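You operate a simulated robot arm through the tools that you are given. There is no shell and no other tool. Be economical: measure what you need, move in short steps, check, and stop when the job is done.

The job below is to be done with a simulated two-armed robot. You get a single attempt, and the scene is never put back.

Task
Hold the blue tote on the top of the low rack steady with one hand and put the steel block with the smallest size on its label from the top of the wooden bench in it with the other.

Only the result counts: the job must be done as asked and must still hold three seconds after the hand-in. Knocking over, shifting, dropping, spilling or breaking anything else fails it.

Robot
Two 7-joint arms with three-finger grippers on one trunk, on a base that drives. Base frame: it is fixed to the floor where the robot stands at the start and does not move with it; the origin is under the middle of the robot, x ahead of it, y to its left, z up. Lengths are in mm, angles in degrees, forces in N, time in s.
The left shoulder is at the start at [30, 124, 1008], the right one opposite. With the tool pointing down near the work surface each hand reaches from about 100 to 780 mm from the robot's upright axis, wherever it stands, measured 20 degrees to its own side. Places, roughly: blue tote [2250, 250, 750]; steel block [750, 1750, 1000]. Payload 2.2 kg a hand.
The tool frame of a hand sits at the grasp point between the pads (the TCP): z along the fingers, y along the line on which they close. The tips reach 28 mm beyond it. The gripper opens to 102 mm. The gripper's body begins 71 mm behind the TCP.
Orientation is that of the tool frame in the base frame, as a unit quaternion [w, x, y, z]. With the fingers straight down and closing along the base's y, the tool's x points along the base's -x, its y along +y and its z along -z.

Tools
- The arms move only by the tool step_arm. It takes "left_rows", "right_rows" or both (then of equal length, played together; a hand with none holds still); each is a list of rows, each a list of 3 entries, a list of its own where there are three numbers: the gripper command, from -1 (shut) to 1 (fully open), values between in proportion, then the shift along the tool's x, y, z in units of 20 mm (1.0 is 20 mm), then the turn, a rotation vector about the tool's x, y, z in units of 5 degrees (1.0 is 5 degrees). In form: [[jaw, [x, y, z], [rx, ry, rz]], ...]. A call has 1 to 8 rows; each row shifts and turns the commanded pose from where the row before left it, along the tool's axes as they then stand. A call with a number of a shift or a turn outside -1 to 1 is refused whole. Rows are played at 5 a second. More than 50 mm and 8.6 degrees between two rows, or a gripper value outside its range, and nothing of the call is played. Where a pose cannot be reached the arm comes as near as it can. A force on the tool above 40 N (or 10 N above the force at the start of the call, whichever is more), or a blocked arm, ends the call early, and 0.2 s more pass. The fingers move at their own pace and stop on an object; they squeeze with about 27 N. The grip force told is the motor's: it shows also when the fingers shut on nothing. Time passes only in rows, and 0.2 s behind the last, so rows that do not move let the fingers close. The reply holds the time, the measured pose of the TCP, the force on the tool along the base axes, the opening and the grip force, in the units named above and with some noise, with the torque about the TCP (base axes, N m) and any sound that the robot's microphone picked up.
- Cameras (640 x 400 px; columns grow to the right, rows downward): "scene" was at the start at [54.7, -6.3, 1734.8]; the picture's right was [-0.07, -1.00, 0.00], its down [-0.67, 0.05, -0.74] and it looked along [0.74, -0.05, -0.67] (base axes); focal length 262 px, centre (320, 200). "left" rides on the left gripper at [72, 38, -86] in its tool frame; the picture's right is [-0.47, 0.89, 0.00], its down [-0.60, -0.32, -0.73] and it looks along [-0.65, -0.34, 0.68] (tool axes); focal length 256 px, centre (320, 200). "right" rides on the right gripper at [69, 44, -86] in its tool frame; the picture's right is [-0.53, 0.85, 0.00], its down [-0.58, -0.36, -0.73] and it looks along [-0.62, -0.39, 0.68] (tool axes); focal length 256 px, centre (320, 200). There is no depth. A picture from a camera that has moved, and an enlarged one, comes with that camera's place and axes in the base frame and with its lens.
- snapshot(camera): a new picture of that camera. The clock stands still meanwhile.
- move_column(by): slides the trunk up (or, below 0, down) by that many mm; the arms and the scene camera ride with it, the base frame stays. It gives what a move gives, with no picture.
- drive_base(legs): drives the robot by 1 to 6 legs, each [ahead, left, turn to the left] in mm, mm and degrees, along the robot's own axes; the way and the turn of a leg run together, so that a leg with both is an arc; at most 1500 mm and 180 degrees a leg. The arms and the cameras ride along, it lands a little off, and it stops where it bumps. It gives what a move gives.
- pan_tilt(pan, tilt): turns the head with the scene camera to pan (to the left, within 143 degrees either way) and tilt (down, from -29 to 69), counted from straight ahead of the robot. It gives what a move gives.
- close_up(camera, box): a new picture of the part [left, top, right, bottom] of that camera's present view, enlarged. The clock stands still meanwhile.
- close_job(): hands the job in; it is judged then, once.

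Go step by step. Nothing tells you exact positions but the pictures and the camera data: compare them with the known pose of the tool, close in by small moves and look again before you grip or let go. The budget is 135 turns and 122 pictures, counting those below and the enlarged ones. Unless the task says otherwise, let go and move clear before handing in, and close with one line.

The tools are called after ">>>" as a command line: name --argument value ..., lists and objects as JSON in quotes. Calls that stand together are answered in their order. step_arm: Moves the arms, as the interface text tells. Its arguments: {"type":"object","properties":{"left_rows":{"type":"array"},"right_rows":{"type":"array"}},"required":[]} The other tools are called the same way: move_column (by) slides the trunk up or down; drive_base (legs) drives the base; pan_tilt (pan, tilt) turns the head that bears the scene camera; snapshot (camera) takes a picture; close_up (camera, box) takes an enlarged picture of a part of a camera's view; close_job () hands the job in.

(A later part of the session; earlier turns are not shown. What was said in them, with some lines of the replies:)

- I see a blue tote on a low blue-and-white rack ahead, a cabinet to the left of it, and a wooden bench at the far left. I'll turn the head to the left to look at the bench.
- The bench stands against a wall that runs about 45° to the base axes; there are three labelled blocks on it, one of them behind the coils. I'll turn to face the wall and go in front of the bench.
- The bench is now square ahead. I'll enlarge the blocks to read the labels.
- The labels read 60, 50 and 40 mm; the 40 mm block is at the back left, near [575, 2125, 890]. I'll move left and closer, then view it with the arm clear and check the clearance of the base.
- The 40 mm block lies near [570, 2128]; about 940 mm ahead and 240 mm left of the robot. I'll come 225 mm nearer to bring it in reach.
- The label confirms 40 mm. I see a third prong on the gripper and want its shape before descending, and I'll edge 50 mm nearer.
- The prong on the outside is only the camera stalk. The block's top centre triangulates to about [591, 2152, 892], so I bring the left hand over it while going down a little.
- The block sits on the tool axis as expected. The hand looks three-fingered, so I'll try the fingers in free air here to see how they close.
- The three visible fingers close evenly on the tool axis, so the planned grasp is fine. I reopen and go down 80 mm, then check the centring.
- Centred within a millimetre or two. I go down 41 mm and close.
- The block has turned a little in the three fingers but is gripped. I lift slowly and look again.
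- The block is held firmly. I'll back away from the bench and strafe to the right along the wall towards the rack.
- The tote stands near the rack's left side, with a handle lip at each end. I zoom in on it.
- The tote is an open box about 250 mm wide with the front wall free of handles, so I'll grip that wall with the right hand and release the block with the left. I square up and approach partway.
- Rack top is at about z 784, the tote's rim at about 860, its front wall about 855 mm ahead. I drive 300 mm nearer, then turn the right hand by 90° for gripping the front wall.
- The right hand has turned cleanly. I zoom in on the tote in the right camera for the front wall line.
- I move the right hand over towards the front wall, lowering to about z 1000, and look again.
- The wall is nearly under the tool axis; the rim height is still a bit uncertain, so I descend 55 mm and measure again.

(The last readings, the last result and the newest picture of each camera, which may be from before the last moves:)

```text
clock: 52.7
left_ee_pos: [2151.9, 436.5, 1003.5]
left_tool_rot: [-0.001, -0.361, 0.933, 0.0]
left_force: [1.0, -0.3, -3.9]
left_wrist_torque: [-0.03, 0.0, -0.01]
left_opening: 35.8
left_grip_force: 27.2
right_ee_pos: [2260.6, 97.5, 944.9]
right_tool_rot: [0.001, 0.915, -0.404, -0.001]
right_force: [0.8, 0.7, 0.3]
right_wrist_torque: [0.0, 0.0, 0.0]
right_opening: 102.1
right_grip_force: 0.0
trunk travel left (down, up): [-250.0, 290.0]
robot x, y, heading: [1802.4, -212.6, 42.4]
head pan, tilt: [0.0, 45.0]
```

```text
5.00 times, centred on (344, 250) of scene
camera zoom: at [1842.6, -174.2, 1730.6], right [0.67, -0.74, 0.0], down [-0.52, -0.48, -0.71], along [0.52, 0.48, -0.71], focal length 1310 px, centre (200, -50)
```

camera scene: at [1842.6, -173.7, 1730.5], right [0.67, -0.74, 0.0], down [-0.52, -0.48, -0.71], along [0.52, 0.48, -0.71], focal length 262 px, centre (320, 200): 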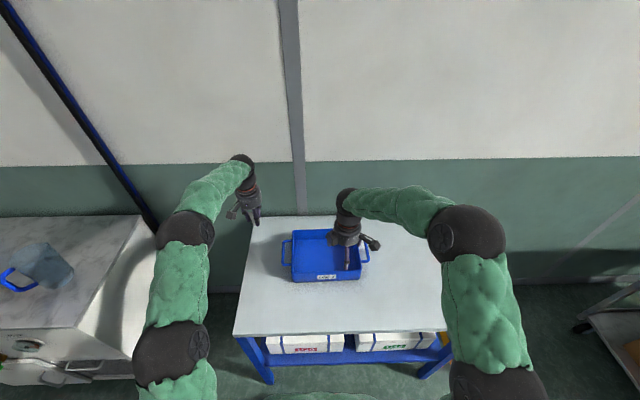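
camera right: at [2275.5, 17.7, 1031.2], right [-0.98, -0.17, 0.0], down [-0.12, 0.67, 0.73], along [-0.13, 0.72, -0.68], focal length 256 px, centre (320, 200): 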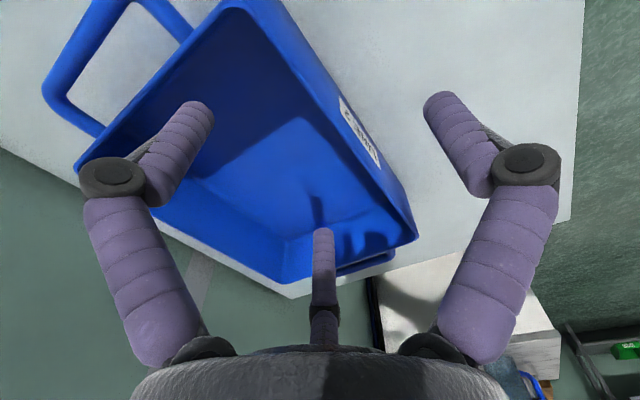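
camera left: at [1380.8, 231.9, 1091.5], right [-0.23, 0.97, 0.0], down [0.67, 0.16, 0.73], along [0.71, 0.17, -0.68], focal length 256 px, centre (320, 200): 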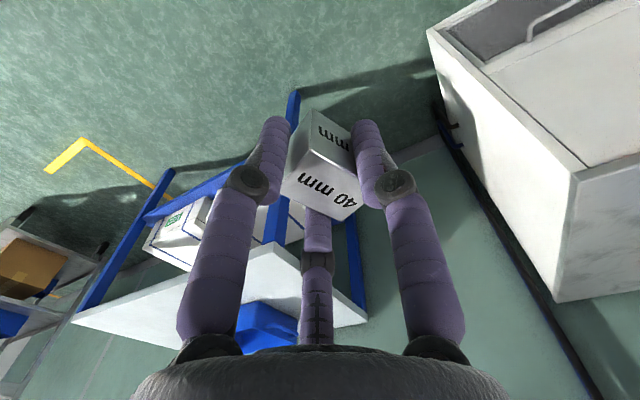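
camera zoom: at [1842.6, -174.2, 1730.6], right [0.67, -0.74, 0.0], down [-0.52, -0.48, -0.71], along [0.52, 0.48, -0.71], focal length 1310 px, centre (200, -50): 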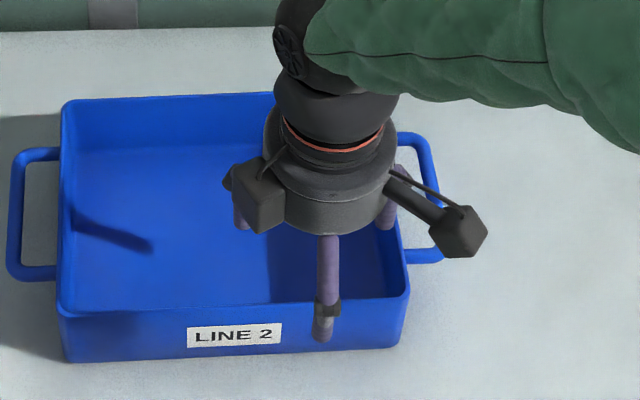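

>>> close_up --camera "right" --box '[250, 60, 410, 160]'

```text
4.00 times, centred on (330, 110) of right
camera zoom: at [2275.5, 17.7, 1031.2], right [-0.98, -0.17, 0.0], down [-0.12, 0.67, 0.73], along [-0.13, 0.72, -0.68], focal length 1024 px, centre (280, 560)
```

zoom: 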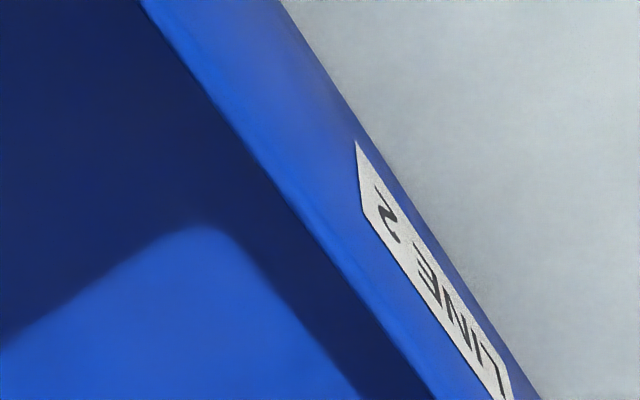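

Both heights agree on a rim at about z 860 with the wall right on the tool axis. I shift 18 mm left to clear the tote's right end, then go down over the wall partway.

>>> step_arm --right_rows '[[1, [-0.9, 0, 0], [0, 0, 0]], [1, [0, 0, 0.9], [0, 0, 0]], [1, [0, 0, 0.9], [0, 0, 0]], [1, [0, 0, 0.7], [0, 0, 0]]]'

>>> snapshot --camera "right"

>>> close_up --camera "scene" --box '[280, 210, 408, 290]'

```text
clock: 53.7
left_ee_pos: [2150.6, 435.8, 1003.6]
left_tool_rot: [-0.001, -0.361, 0.933, 0.0]
left_force: [-0.4, 0.5, -3.5]
left_wrist_torque: [0.0, 0.0, -0.01]
left_opening: 35.7
left_grip_force: 27.5
right_ee_pos: [2249.7, 110.0, 895.7]
right_tool_rot: [0.0, 0.915, -0.404, 0.0]
right_force: [0.5, -0.1, 0.5]
right_wrist_torque: [0.0, 0.02, 0.03]
right_opening: 102.1
right_grip_force: 0.0
trunk travel left (down, up): [-250.0, 290.0]
robot x, y, heading: [1808.2, -210.9, 42.5]
head pan, tilt: [0.0, 45.0]
```

```text
81 pictures are left
camera right: at [2264.8, 29.8, 981.3], right [-0.98, -0.17, 0.0], down [-0.12, 0.67, 0.73], along [-0.13, 0.72, -0.68], focal length 256 px, centre (320, 200)
```

right: 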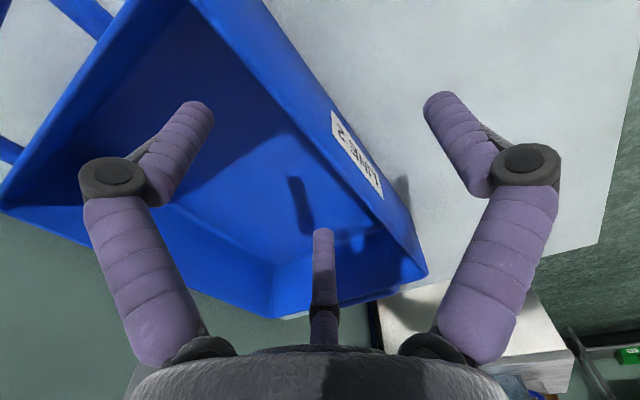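

```text
5.00 times, centred on (344, 250) of scene
camera zoom: at [1842.4, -174.8, 1730.6], right [0.67, -0.74, 0.0], down [-0.52, -0.48, -0.71], along [0.52, 0.48, -0.71], focal length 1310 px, centre (200, -50)
```

zoom: 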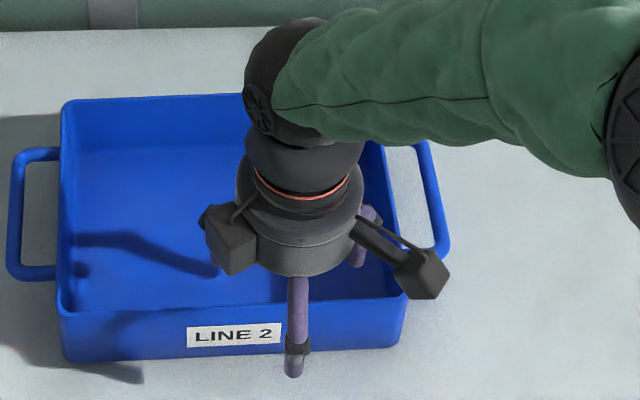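

>>> close_up --camera "right" --box '[240, 80, 400, 180]'

```text
4.00 times, centred on (320, 130) of right
camera zoom: at [2264.8, 29.8, 981.3], right [-0.98, -0.17, 0.0], down [-0.12, 0.67, 0.73], along [-0.13, 0.72, -0.68], focal length 1024 px, centre (320, 480)
```

zoom: 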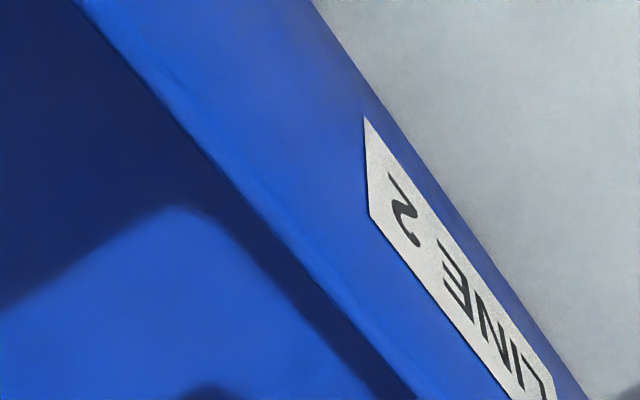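

The wall is about 1.5 mm inward of the axis; I correct that and descend to z 850.

>>> step_arm --right_rows '[[1, [0, -0.08, 0.5], [0, 0, 0]], [1, [0, 0, 0.9], [0, 0, 0]], [1, [0, 0, 0.9], [0, 0, 0]]]'

>>> snapshot --camera "right"

>>> close_up --camera "scene" --box '[280, 210, 408, 290]'

```text
clock: 54.5
left_ee_pos: [2151.0, 435.8, 1003.3]
left_tool_rot: [-0.001, -0.361, 0.933, -0.001]
left_force: [1.0, -0.3, -3.9]
left_wrist_torque: [-0.03, 0.04, 0.0]
left_opening: 35.5
left_grip_force: 27.2
right_ee_pos: [2249.7, 113.0, 849.3]
right_tool_rot: [0.001, 0.914, -0.405, -0.001]
right_force: [0.9, 0.0, 0.0]
right_wrist_torque: [0.01, -0.02, -0.02]
right_opening: 101.8
right_grip_force: 0.1
trunk travel left (down, up): [-250.0, 290.0]
robot x, y, heading: [1801.8, -210.3, 42.5]
head pan, tilt: [0.0, 45.0]
```

```text
78 pictures are left
camera right: at [2264.9, 32.7, 935.1], right [-0.98, -0.17, 0.0], down [-0.12, 0.67, 0.73], along [-0.13, 0.72, -0.68], focal length 256 px, centre (320, 200)
```

right: 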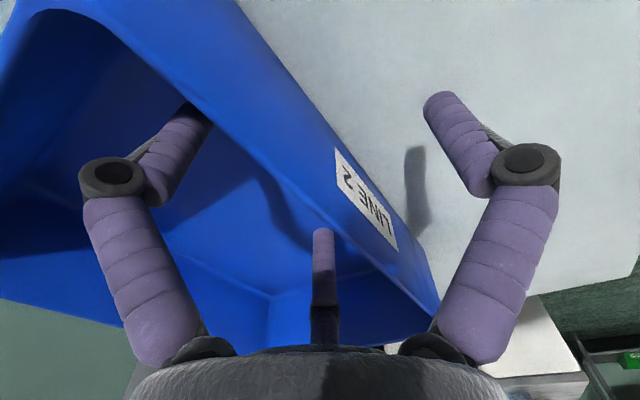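

```text
5.00 times, centred on (344, 250) of scene
camera zoom: at [1842.5, -174.4, 1730.6], right [0.67, -0.74, 0.0], down [-0.52, -0.48, -0.71], along [0.52, 0.48, -0.71], focal length 1310 px, centre (200, -50)
```

zoom: 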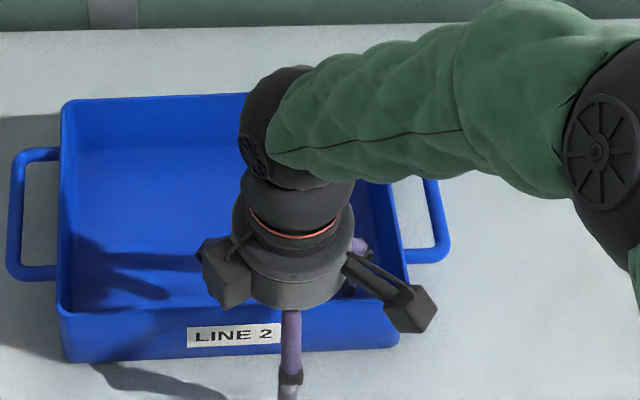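

>>> close_up --camera "right" --box '[200, 120, 360, 220]'

```text
4.00 times, centred on (280, 170) of right
camera zoom: at [2264.9, 32.7, 935.1], right [-0.98, -0.17, 0.0], down [-0.12, 0.67, 0.73], along [-0.13, 0.72, -0.68], focal length 1024 px, centre (480, 320)
```

zoom: 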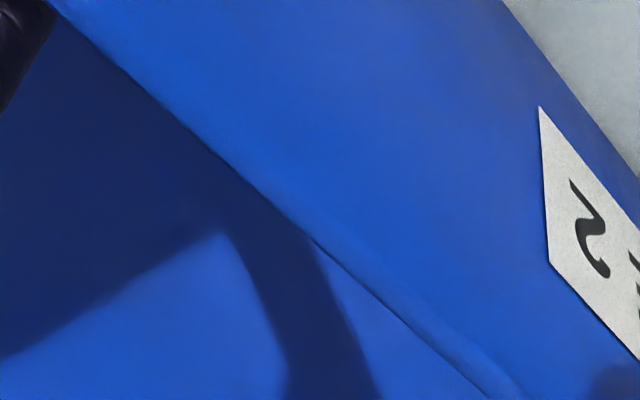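

The wall is within about 1–2 mm of the axis. I shift 1 mm inward and close the right hand gradually on the front wall.

>>> step_arm --right_rows '[[1, [0, -0.05, 0], [0, 0, 0]], [0.4, [0, 0, 0], [0, 0, 0]], [0, [0, 0, 0], [0, 0, 0]], [-0.3, [0, 0, 0], [0, 0, 0]], [-0.6, [0, 0, 0], [0, 0, 0]], [-0.6, [0, 0, 0], [0, 0, 0]]]'

>>> snapshot --camera "right"

```text
clock: 55.9
left_ee_pos: [2152.0, 435.6, 1003.6]
left_tool_rot: [-0.001, -0.361, 0.933, 0.0]
left_force: [-0.4, 0.5, -3.3]
left_wrist_torque: [-0.02, 0.0, -0.01]
left_opening: 35.8
left_grip_force: 27.3
right_ee_pos: [2251.1, 112.2, 849.9]
right_tool_rot: [0.001, 0.915, -0.404, -0.001]
right_force: [0.0, -0.2, 0.9]
right_wrist_torque: [-0.03, -0.01, 0.02]
right_opening: 20.4
right_grip_force: 0.0
trunk travel left (down, up): [-250.0, 290.0]
robot x, y, heading: [1803.3, -210.2, 42.3]
head pan, tilt: [0.0, 45.0]
```

```text
75 pictures are left
camera right: at [2265.5, 32.5, 935.4], right [-0.98, -0.17, 0.0], down [-0.12, 0.67, 0.73], along [-0.13, 0.72, -0.68], focal length 256 px, centre (320, 200)
```

right: 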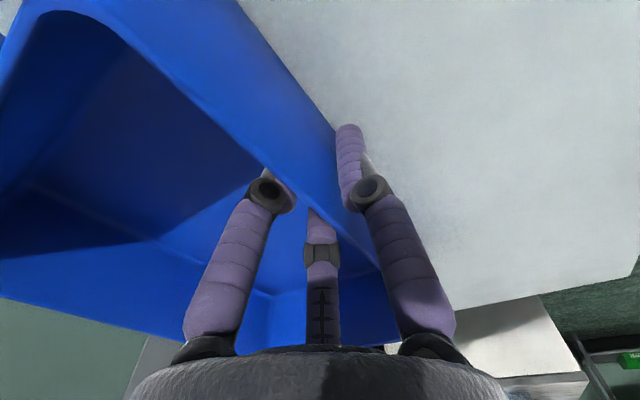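

The wall is between the fingers, two inside and one outside. I close fully.

>>> step_arm --right_rows '[[-0.8, [0, 0, 0], [0, 0, 0]], [-0.9, [0, 0, 0], [0, 0, 0]], [-1, [0, 0, 0], [0, 0, 0]], [-1, [0, 0, 0], [0, 0, 0]]]'

>>> snapshot --camera "right"

>>> close_up --camera "scene" --box '[240, 210, 400, 310]'

```text
clock: 56.9
left_ee_pos: [2151.6, 435.5, 1004.1]
left_tool_rot: [-0.001, -0.361, 0.933, 0.0]
left_force: [0.0, -0.9, -3.6]
left_wrist_torque: [-0.04, 0.0, 0.0]
left_opening: 35.9
left_grip_force: 27.3
right_ee_pos: [2250.7, 113.9, 849.3]
right_tool_rot: [0.001, 0.915, -0.405, 0.0]
right_force: [-0.9, -0.1, 0.0]
right_wrist_torque: [0.01, 0.02, 0.09]
right_opening: 9.0
right_grip_force: 27.0
trunk travel left (down, up): [-250.0, 290.0]
robot x, y, heading: [1803.9, -207.6, 42.0]
head pan, tilt: [0.0, 45.0]
```

```text
74 pictures are left
camera right: at [2265.4, 32.5, 935.2], right [-0.98, -0.17, 0.0], down [-0.12, 0.67, 0.73], along [-0.13, 0.72, -0.68], focal length 256 px, centre (320, 200)
```

right: 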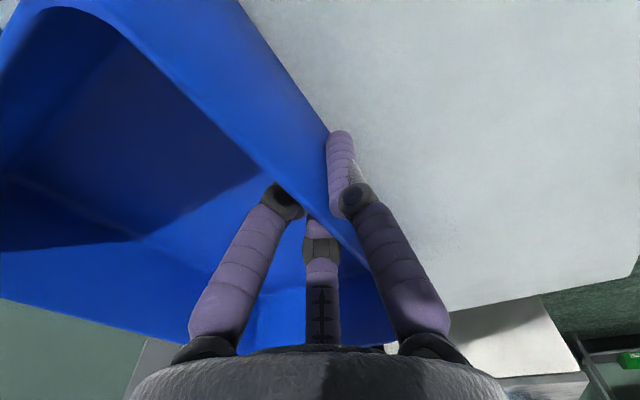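

```text
4.00 times, centred on (320, 260) of scene
camera zoom: at [1842.1, -174.6, 1730.6], right [0.67, -0.74, 0.0], down [-0.52, -0.48, -0.71], along [0.52, 0.48, -0.71], focal length 1048 px, centre (320, -40)
```

zoom: 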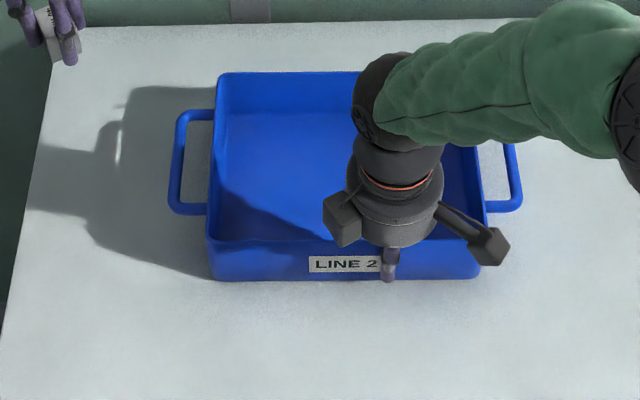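

The right hand holds the tote (9 mm, 27 N). Now I bring the left hand over the free part of the tote, staying at z 1004.

>>> step_arm --left_rows '[[-1, [0.24, -0.95, 0], [0, 0, 0]], [-1, [0.24, -0.95, 0], [0, 0, 0]], [-1, [0.24, -0.95, 0], [0, 0, 0]], [-1, [0.24, -0.95, 0], [0, 0, 0]], [-1, [0.24, -0.95, 0], [0, 0, 0]], [-1, [0.24, -0.95, 0], [0, 0, 0]], [-1, [0.24, -0.95, 0], [0, 0, 0]], [-1, [0.24, -0.95, 0], [0, 0, 0]]]'

>>> snapshot --camera "scene"

>>> snapshot --camera "left"

```text
clock: 58.7
left_ee_pos: [2225.9, 296.1, 1003.8]
left_tool_rot: [-0.001, -0.361, 0.932, 0.0]
left_force: [0.2, -0.1, -4.3]
left_wrist_torque: [-0.03, 0.04, -0.01]
left_opening: 35.9
left_grip_force: 26.8
right_ee_pos: [2251.3, 112.9, 849.9]
right_tool_rot: [0.001, 0.915, -0.404, 0.0]
right_force: [0.7, 1.1, -0.5]
right_wrist_torque: [-0.22, -0.19, 0.06]
right_opening: 9.1
right_grip_force: 27.2
trunk travel left (down, up): [-250.0, 290.0]
robot x, y, heading: [1800.3, -206.0, 42.1]
head pan, tilt: [0.0, 45.0]
```

```text
72 pictures are left
camera scene: at [1842.5, -175.2, 1730.6], right [0.67, -0.74, 0.0], down [-0.52, -0.48, -0.71], along [0.52, 0.48, -0.71], focal length 262 px, centre (320, 200)
```

scene: 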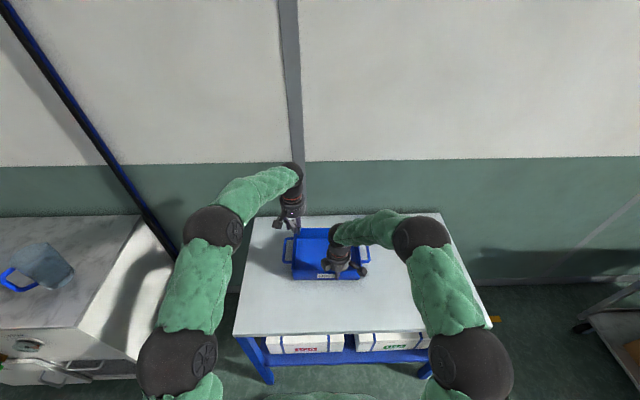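

```text
71 pictures are left
camera left: at [2146.7, 275.6, 1091.7], right [-0.25, 0.97, 0.0], down [0.66, 0.17, 0.73], along [0.71, 0.18, -0.68], focal length 256 px, centre (320, 200)
```

left: 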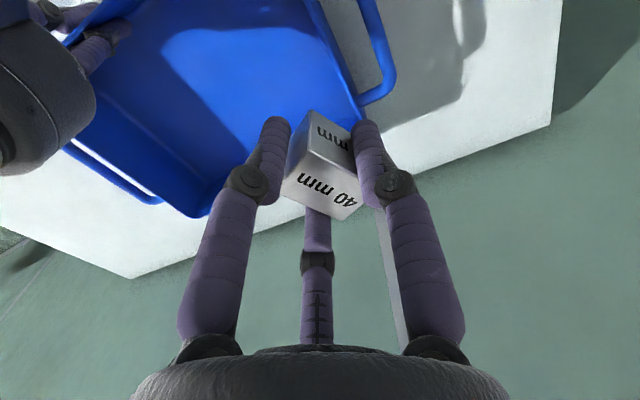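

It needs about 52 mm more to the right to be well inside the tote; then I look before lowering.

>>> step_arm --left_rows '[[-1, [0, -0.87, 0], [0, 0, 0]], [-1, [0, -0.87, 0], [0, 0, 0]], [-1, [0, -0.86, 0], [0, 0, 0]], [-1, [0, 0, 0.8], [0, 0, 0]], [-1, [0, 0, 0.8], [0, 0, 0]]]'

>>> close_up --camera "scene" --box '[240, 160, 400, 310]'

>>> snapshot --camera "left"

```text
clock: 59.9
left_ee_pos: [2259.7, 258.1, 972.4]
left_tool_rot: [-0.001, -0.362, 0.932, -0.001]
left_force: [0.0, 0.4, -2.9]
left_wrist_torque: [-0.04, -0.01, 0.0]
left_opening: 35.6
left_grip_force: 27.0
right_ee_pos: [2250.1, 112.0, 849.1]
right_tool_rot: [0.0, 0.915, -0.404, 0.0]
right_force: [-0.4, 0.0, -0.1]
right_wrist_torque: [0.08, 0.12, 0.05]
right_opening: 9.2
right_grip_force: 26.9
trunk travel left (down, up): [-250.0, 290.0]
robot x, y, heading: [1800.8, -205.9, 42.4]
head pan, tilt: [0.0, 45.0]
```

```text
2.67 times, centred on (320, 235) of scene
camera zoom: at [1842.6, -174.7, 1730.6], right [0.67, -0.74, 0.0], down [-0.52, -0.48, -0.71], along [0.52, 0.48, -0.71], focal length 699 px, centre (320, 107)
```

zoom: 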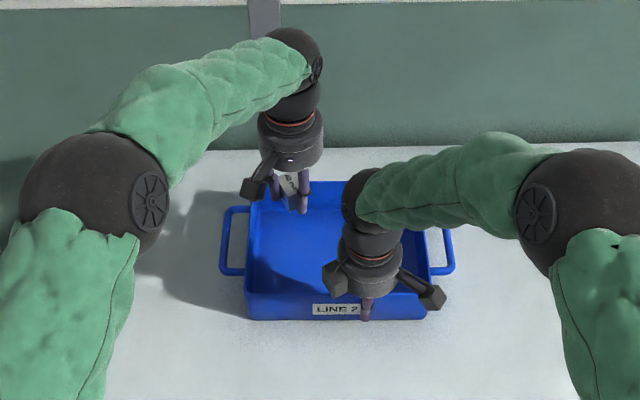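

```text
69 pictures are left
camera left: at [2182.2, 237.3, 1059.5], right [-0.25, 0.97, 0.0], down [0.66, 0.17, 0.73], along [0.71, 0.18, -0.68], focal length 256 px, centre (320, 200)
```

left: 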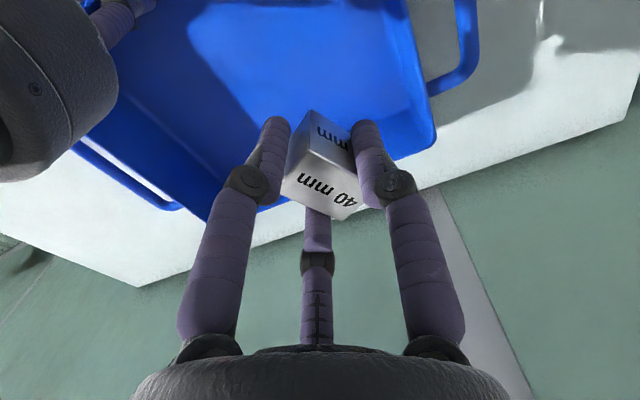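

The left hand is well inside the tote's outline and clear of the right hand. I lower it to about z 840.

>>> step_arm --left_rows '[[-1, [0, 0, 0.95], [0, 0, 0]], [-1, [0, 0, 0.95], [0, 0, 0]], [-1, [0, 0, 0.95], [0, 0, 0]], [-1, [0, 0, 0.95], [0, 0, 0]], [-1, [0, 0, 0.95], [0, 0, 0]], [-1, [0, 0, 0.95], [0, 0, 0]], [-1, [0, 0, 0.8], [0, 0, 0]]]'

>>> snapshot --camera "left"

>>> close_up --camera "scene" --box '[240, 160, 400, 310]'

```text
clock: 61.5
left_ee_pos: [2259.1, 258.6, 843.1]
left_tool_rot: [-0.001, -0.361, 0.933, -0.001]
left_force: [-0.2, -0.3, -3.5]
left_wrist_torque: [-0.01, -0.03, 0.01]
left_opening: 35.5
left_grip_force: 27.3
right_ee_pos: [2250.1, 112.8, 848.7]
right_tool_rot: [0.002, 0.915, -0.404, -0.001]
right_force: [-0.1, 0.8, 0.3]
right_wrist_torque: [-0.03, -0.08, 0.02]
right_opening: 9.3
right_grip_force: 27.2
trunk travel left (down, up): [-250.0, 290.0]
robot x, y, heading: [1801.3, -207.6, 42.4]
head pan, tilt: [0.0, 45.0]
```

```text
68 pictures are left
camera left: at [2180.2, 237.7, 928.8], right [-0.25, 0.97, 0.0], down [0.66, 0.17, 0.73], along [0.71, 0.18, -0.68], focal length 256 px, centre (320, 200)
```

left: 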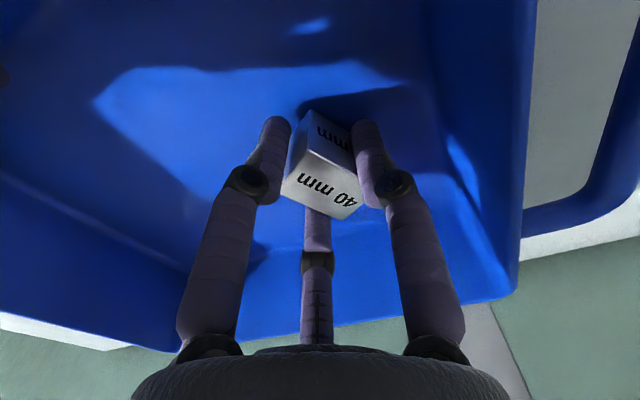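

```text
2.67 times, centred on (320, 235) of scene
camera zoom: at [1842.4, -174.7, 1730.6], right [0.67, -0.74, 0.0], down [-0.52, -0.48, -0.71], along [0.52, 0.48, -0.71], focal length 699 px, centre (320, 107)
```

zoom: 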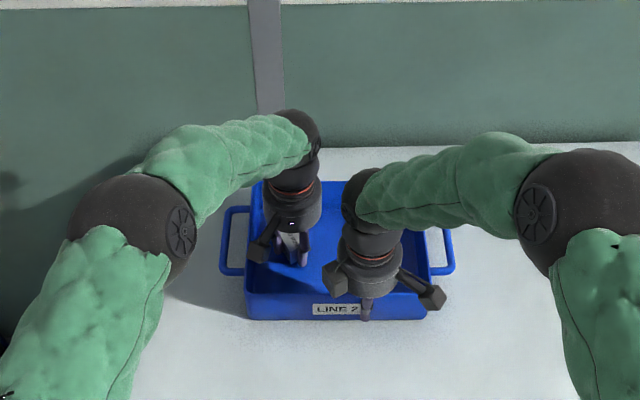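

The block is just above the tote's floor. I lower the last bit in small steps, watching the force.

>>> step_arm --left_rows '[[-1, [0, 0, 0.2], [0, 0, 0]], [-1, [0, 0, 0.2], [0, 0, 0]], [-1, [0, 0, 0.2], [0, 0, 0]]]'

>>> close_up --camera "left" --box '[240, 80, 400, 230]'

```text
clock: 62.3
left_ee_pos: [2262.2, 261.3, 834.0]
left_tool_rot: [0.002, -0.361, 0.932, 0.001]
left_force: [-2.2, 0.8, 19.1]
left_wrist_torque: [0.27, -0.02, -0.03]
left_opening: 36.1
left_grip_force: 26.9
right_ee_pos: [2250.1, 113.1, 849.1]
right_tool_rot: [0.0, 0.915, -0.404, -0.001]
right_force: [1.9, 6.8, -7.8]
right_wrist_torque: [0.18, -0.07, 0.02]
right_opening: 9.0
right_grip_force: 26.5
trunk travel left (down, up): [-250.0, 290.0]
robot x, y, heading: [1800.9, -210.5, 42.3]
head pan, tilt: [0.0, 45.0]
```

```text
2.67 times, centred on (320, 155) of left
camera zoom: at [2182.0, 239.0, 920.0], right [-0.25, 0.97, 0.0], down [0.66, 0.17, 0.73], along [0.71, 0.19, -0.68], focal length 683 px, centre (320, 320)
```

zoom: 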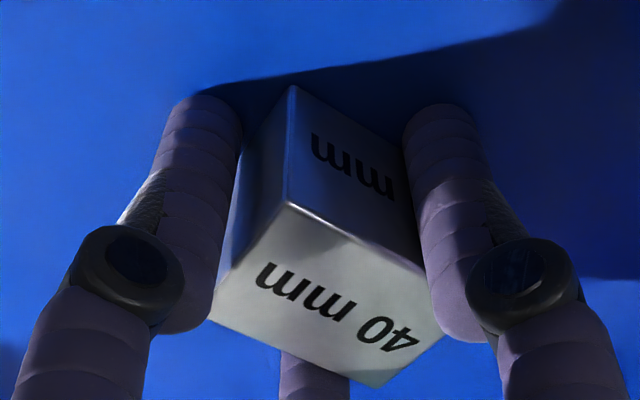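

Contact at z 834 with about 20 N on the floor, so the block is down. I back off 3 mm, then open just enough to release.

>>> step_arm --left_rows '[[-1, [0, 0, -0.15], [0, 0, 0]], [-0.2, [0, 0, 0], [0, 0, 0]], [0, [0, 0, 0], [0, 0, 0]], [0, [0, 0, 0], [0, 0, 0]]]'

>>> close_up --camera "left" --box '[200, 60, 440, 230]'

```text
clock: 63.3
left_ee_pos: [2259.4, 257.8, 831.9]
left_tool_rot: [-0.002, -0.36, 0.933, 0.0]
left_force: [-0.5, 0.4, 1.0]
left_wrist_torque: [0.0, 0.04, 0.02]
left_opening: 51.1
left_grip_force: 0.1
right_ee_pos: [2249.8, 113.3, 849.7]
right_tool_rot: [0.001, 0.914, -0.405, 0.0]
right_force: [-1.1, -2.1, -0.5]
right_wrist_torque: [-0.04, -0.05, 0.04]
right_opening: 9.3
right_grip_force: 27.4
trunk travel left (down, up): [-250.0, 290.0]
robot x, y, heading: [1800.0, -207.9, 42.1]
head pan, tilt: [0.0, 45.0]
```

```text
2.35 times, centred on (320, 145) of left
camera zoom: at [2180.9, 236.6, 919.4], right [-0.25, 0.97, 0.0], down [0.66, 0.17, 0.73], along [0.71, 0.18, -0.68], focal length 602 px, centre (320, 329)
```

zoom: 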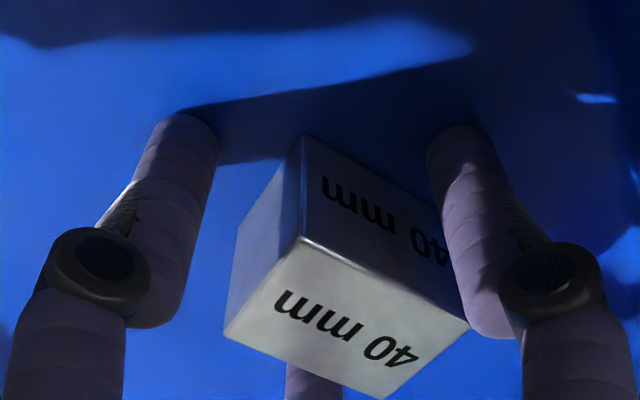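

The block is free and resting. I open slightly more and lift the left hand straight up.

>>> step_arm --left_rows '[[0.12, [0, 0, 0], [0, 0, 0]], [0.12, [0, 0, -0.4], [0, 0, 0]], [0.12, [0, 0, -0.8], [0, 0, 0]], [0.12, [0, 0, -0.9], [0, 0, 0]], [0.12, [0, 0, -0.9], [0, 0, 0]], [0.12, [0, 0, -0.9], [0, 0, 0]], [0.12, [0, 0, -0.9], [0, 0, 0]], [0.12, [0, 0, -0.9], [0, 0, 0]]]'

>>> snapshot --camera "left"

```text
clock: 65.1
left_ee_pos: [2261.1, 259.6, 948.3]
left_tool_rot: [-0.001, -0.361, 0.933, -0.001]
left_force: [-0.3, -0.6, -0.2]
left_wrist_torque: [0.02, -0.01, -0.01]
left_opening: 57.3
left_grip_force: 0.0
right_ee_pos: [2250.1, 113.8, 849.1]
right_tool_rot: [0.0, 0.915, -0.404, -0.001]
right_force: [-0.2, -1.3, 0.2]
right_wrist_torque: [0.06, 0.06, 0.07]
right_opening: 9.1
right_grip_force: 27.2
trunk travel left (down, up): [-250.0, 290.0]
robot x, y, heading: [1798.7, -208.1, 42.4]
head pan, tilt: [0.0, 45.0]
```

```text
64 pictures are left
camera left: at [2182.2, 237.7, 1034.9], right [-0.25, 0.97, 0.0], down [0.66, 0.17, 0.73], along [0.71, 0.18, -0.68], focal length 256 px, centre (320, 200)
```

left: 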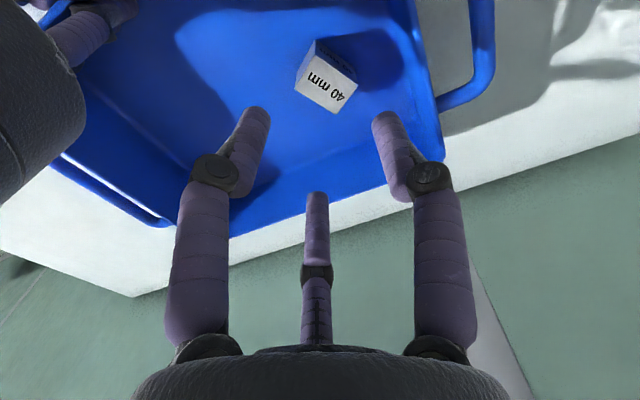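

The block stands in the tote. I move the left hand up and away to the left.

>>> step_arm --left_rows '[[0.12, [0, 0, -1], [0, 0, 0]], [0.12, [0, 0, -1], [0, 0, 0]], [0.12, [0, 0.9, -0.5], [0, 0, 0]], [0.12, [0, 0.9, 0], [0, 0, 0]], [0.12, [0, 0.9, 0], [0, 0, 0]], [0.12, [0, 0.9, 0], [0, 0, 0]], [0.12, [0, 0.9, 0], [0, 0, 0]], [0.12, [0, 0.9, 0], [0, 0, 0]]]'

>>> step_arm --right_rows '[[-0.7, [0, 0, 0], [0, 0, 0]], [-0.3, [0, 0, 0], [0, 0, 0]], [0.1, [0, 0, 0], [0, 0, 0]], [0.4, [0, 0, 0], [0, 0, 0]], [0.4, [0, 0, 0], [0, 0, 0]]]'

>>> snapshot --camera "right"

>>> close_up --camera "scene" --box '[240, 210, 400, 310]'

```text
clock: 66.9
left_ee_pos: [2187.6, 339.4, 999.2]
left_tool_rot: [-0.001, -0.361, 0.932, 0.0]
left_force: [0.0, 0.3, -0.9]
left_wrist_torque: [0.01, 0.01, 0.0]
left_opening: 57.3
left_grip_force: 0.1
right_ee_pos: [2250.2, 113.1, 848.6]
right_tool_rot: [0.0, 0.915, -0.404, 0.0]
right_force: [-0.5, -0.7, 0.3]
right_wrist_torque: [0.11, 0.1, 0.05]
right_opening: 9.1
right_grip_force: 26.5
trunk travel left (down, up): [-250.0, 290.0]
robot x, y, heading: [1803.7, -207.9, 42.2]
head pan, tilt: [0.0, 45.0]
```

```text
clock: 68.1
left_ee_pos: [2188.1, 337.8, 998.0]
left_tool_rot: [-0.001, -0.361, 0.932, -0.001]
left_force: [0.6, 0.2, 1.8]
left_wrist_torque: [0.02, -0.01, -0.02]
left_opening: 57.2
left_grip_force: 0.1
right_ee_pos: [2250.3, 111.3, 849.8]
right_tool_rot: [0.0, 0.915, -0.404, -0.001]
right_force: [0.0, -0.1, -0.4]
right_wrist_torque: [0.01, -0.02, 0.01]
right_opening: 71.5
right_grip_force: 0.1
trunk travel left (down, up): [-250.0, 290.0]
robot x, y, heading: [1799.6, -209.1, 42.2]
head pan, tilt: [0.0, 45.0]
```

```text
63 pictures are left
camera right: at [2265.4, 32.4, 935.4], right [-0.98, -0.17, 0.0], down [-0.12, 0.67, 0.73], along [-0.13, 0.72, -0.68], focal length 256 px, centre (320, 200)
```

right: 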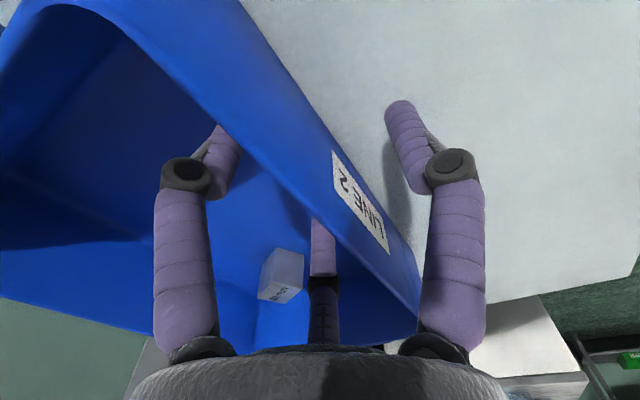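

```text
4.00 times, centred on (320, 260) of scene
camera zoom: at [1841.8, -175.1, 1730.6], right [0.67, -0.74, 0.0], down [-0.52, -0.48, -0.71], along [0.52, 0.48, -0.71], focal length 1048 px, centre (320, -40)
```

zoom: 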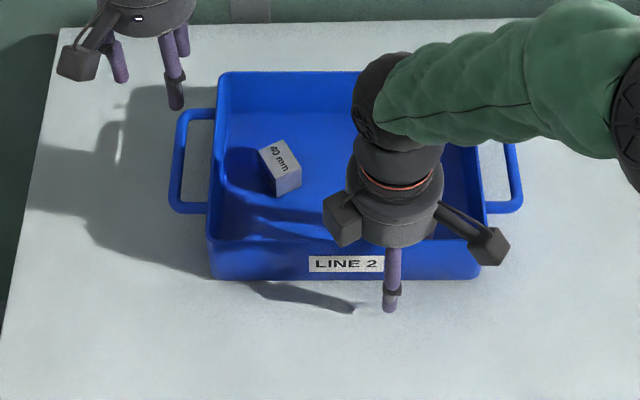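

The right fingers are clear on both sides of the wall. I lift the right hand straight up.

>>> step_arm --right_rows '[[0.4, [0, 0, -0.5], [0, 0, 0]], [0.4, [0, 0, -0.9], [0, 0, 0]], [0.4, [0, 0, -0.9], [0, 0, 0]], [0.4, [0, 0, -1], [0, 0, 0]], [0.4, [0, 0, -1], [0, 0, 0]], [0.4, [0, 0, -1], [0, 0, 0]], [0.4, [0, 0, -1], [0, 0, 0]], [0.4, [0, 0.5, -1], [0, 0, 0]]]'

>>> drive_base --legs '[[-250, 0, 0]]'

>>> snapshot --camera "scene"

```text
clock: 69.9
left_ee_pos: [2188.4, 338.3, 998.9]
left_tool_rot: [0.0, -0.36, 0.933, 0.0]
left_force: [0.7, -0.7, 0.7]
left_wrist_torque: [0.02, -0.03, -0.01]
left_opening: 57.2
left_grip_force: 0.1
right_ee_pos: [2239.6, 105.0, 997.2]
right_tool_rot: [-0.001, 0.915, -0.404, -0.001]
right_force: [-0.1, 1.2, -0.1]
right_wrist_torque: [-0.03, 0.01, -0.02]
right_opening: 71.4
right_grip_force: 0.1
trunk travel left (down, up): [-250.0, 290.0]
robot x, y, heading: [1804.2, -209.3, 42.6]
head pan, tilt: [0.0, 45.0]
```

```text
clock: 71.7
left_ee_pos: [1997.9, 167.2, 999.0]
left_tool_rot: [0.0, -0.362, 0.932, 0.0]
left_force: [-0.3, 0.2, 1.3]
left_wrist_torque: [0.01, -0.05, -0.02]
left_opening: 57.0
left_grip_force: 0.1
right_ee_pos: [2052.0, -64.8, 997.6]
right_tool_rot: [0.0, 0.915, -0.404, 0.0]
right_force: [0.3, 0.0, 0.5]
right_wrist_torque: [0.02, -0.03, 0.0]
right_opening: 71.4
right_grip_force: 0.0
trunk travel left (down, up): [-250.0, 290.0]
robot x, y, heading: [1611.6, -384.0, 42.3]
head pan, tilt: [0.0, 45.0]
```

```text
61 pictures are left
camera scene: at [1652.7, -347.6, 1730.7], right [0.67, -0.74, 0.0], down [-0.52, -0.48, -0.71], along [0.52, 0.48, -0.71], focal length 262 px, centre (320, 200)
```

scene: 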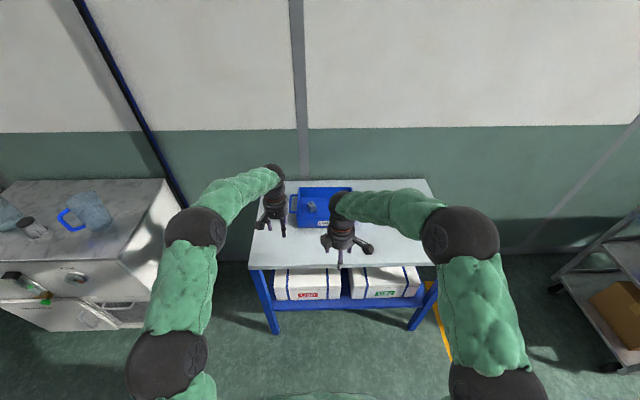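

The tote stands on the rack with the 40 mm block in it, and both hands are clear, so I hand the job in.

>>> close_job

```text
The job is handed in.
```

The 40 mm block, the smallest of the three (40, 50 and 60 mm), is in the blue tote on the low rack. The right hand held the tote steady while the left lowered the block in. Both hands then let go and moved clear. The grip turned the tote a few millimetres on the rack, and I noticed nothing else disturbed.
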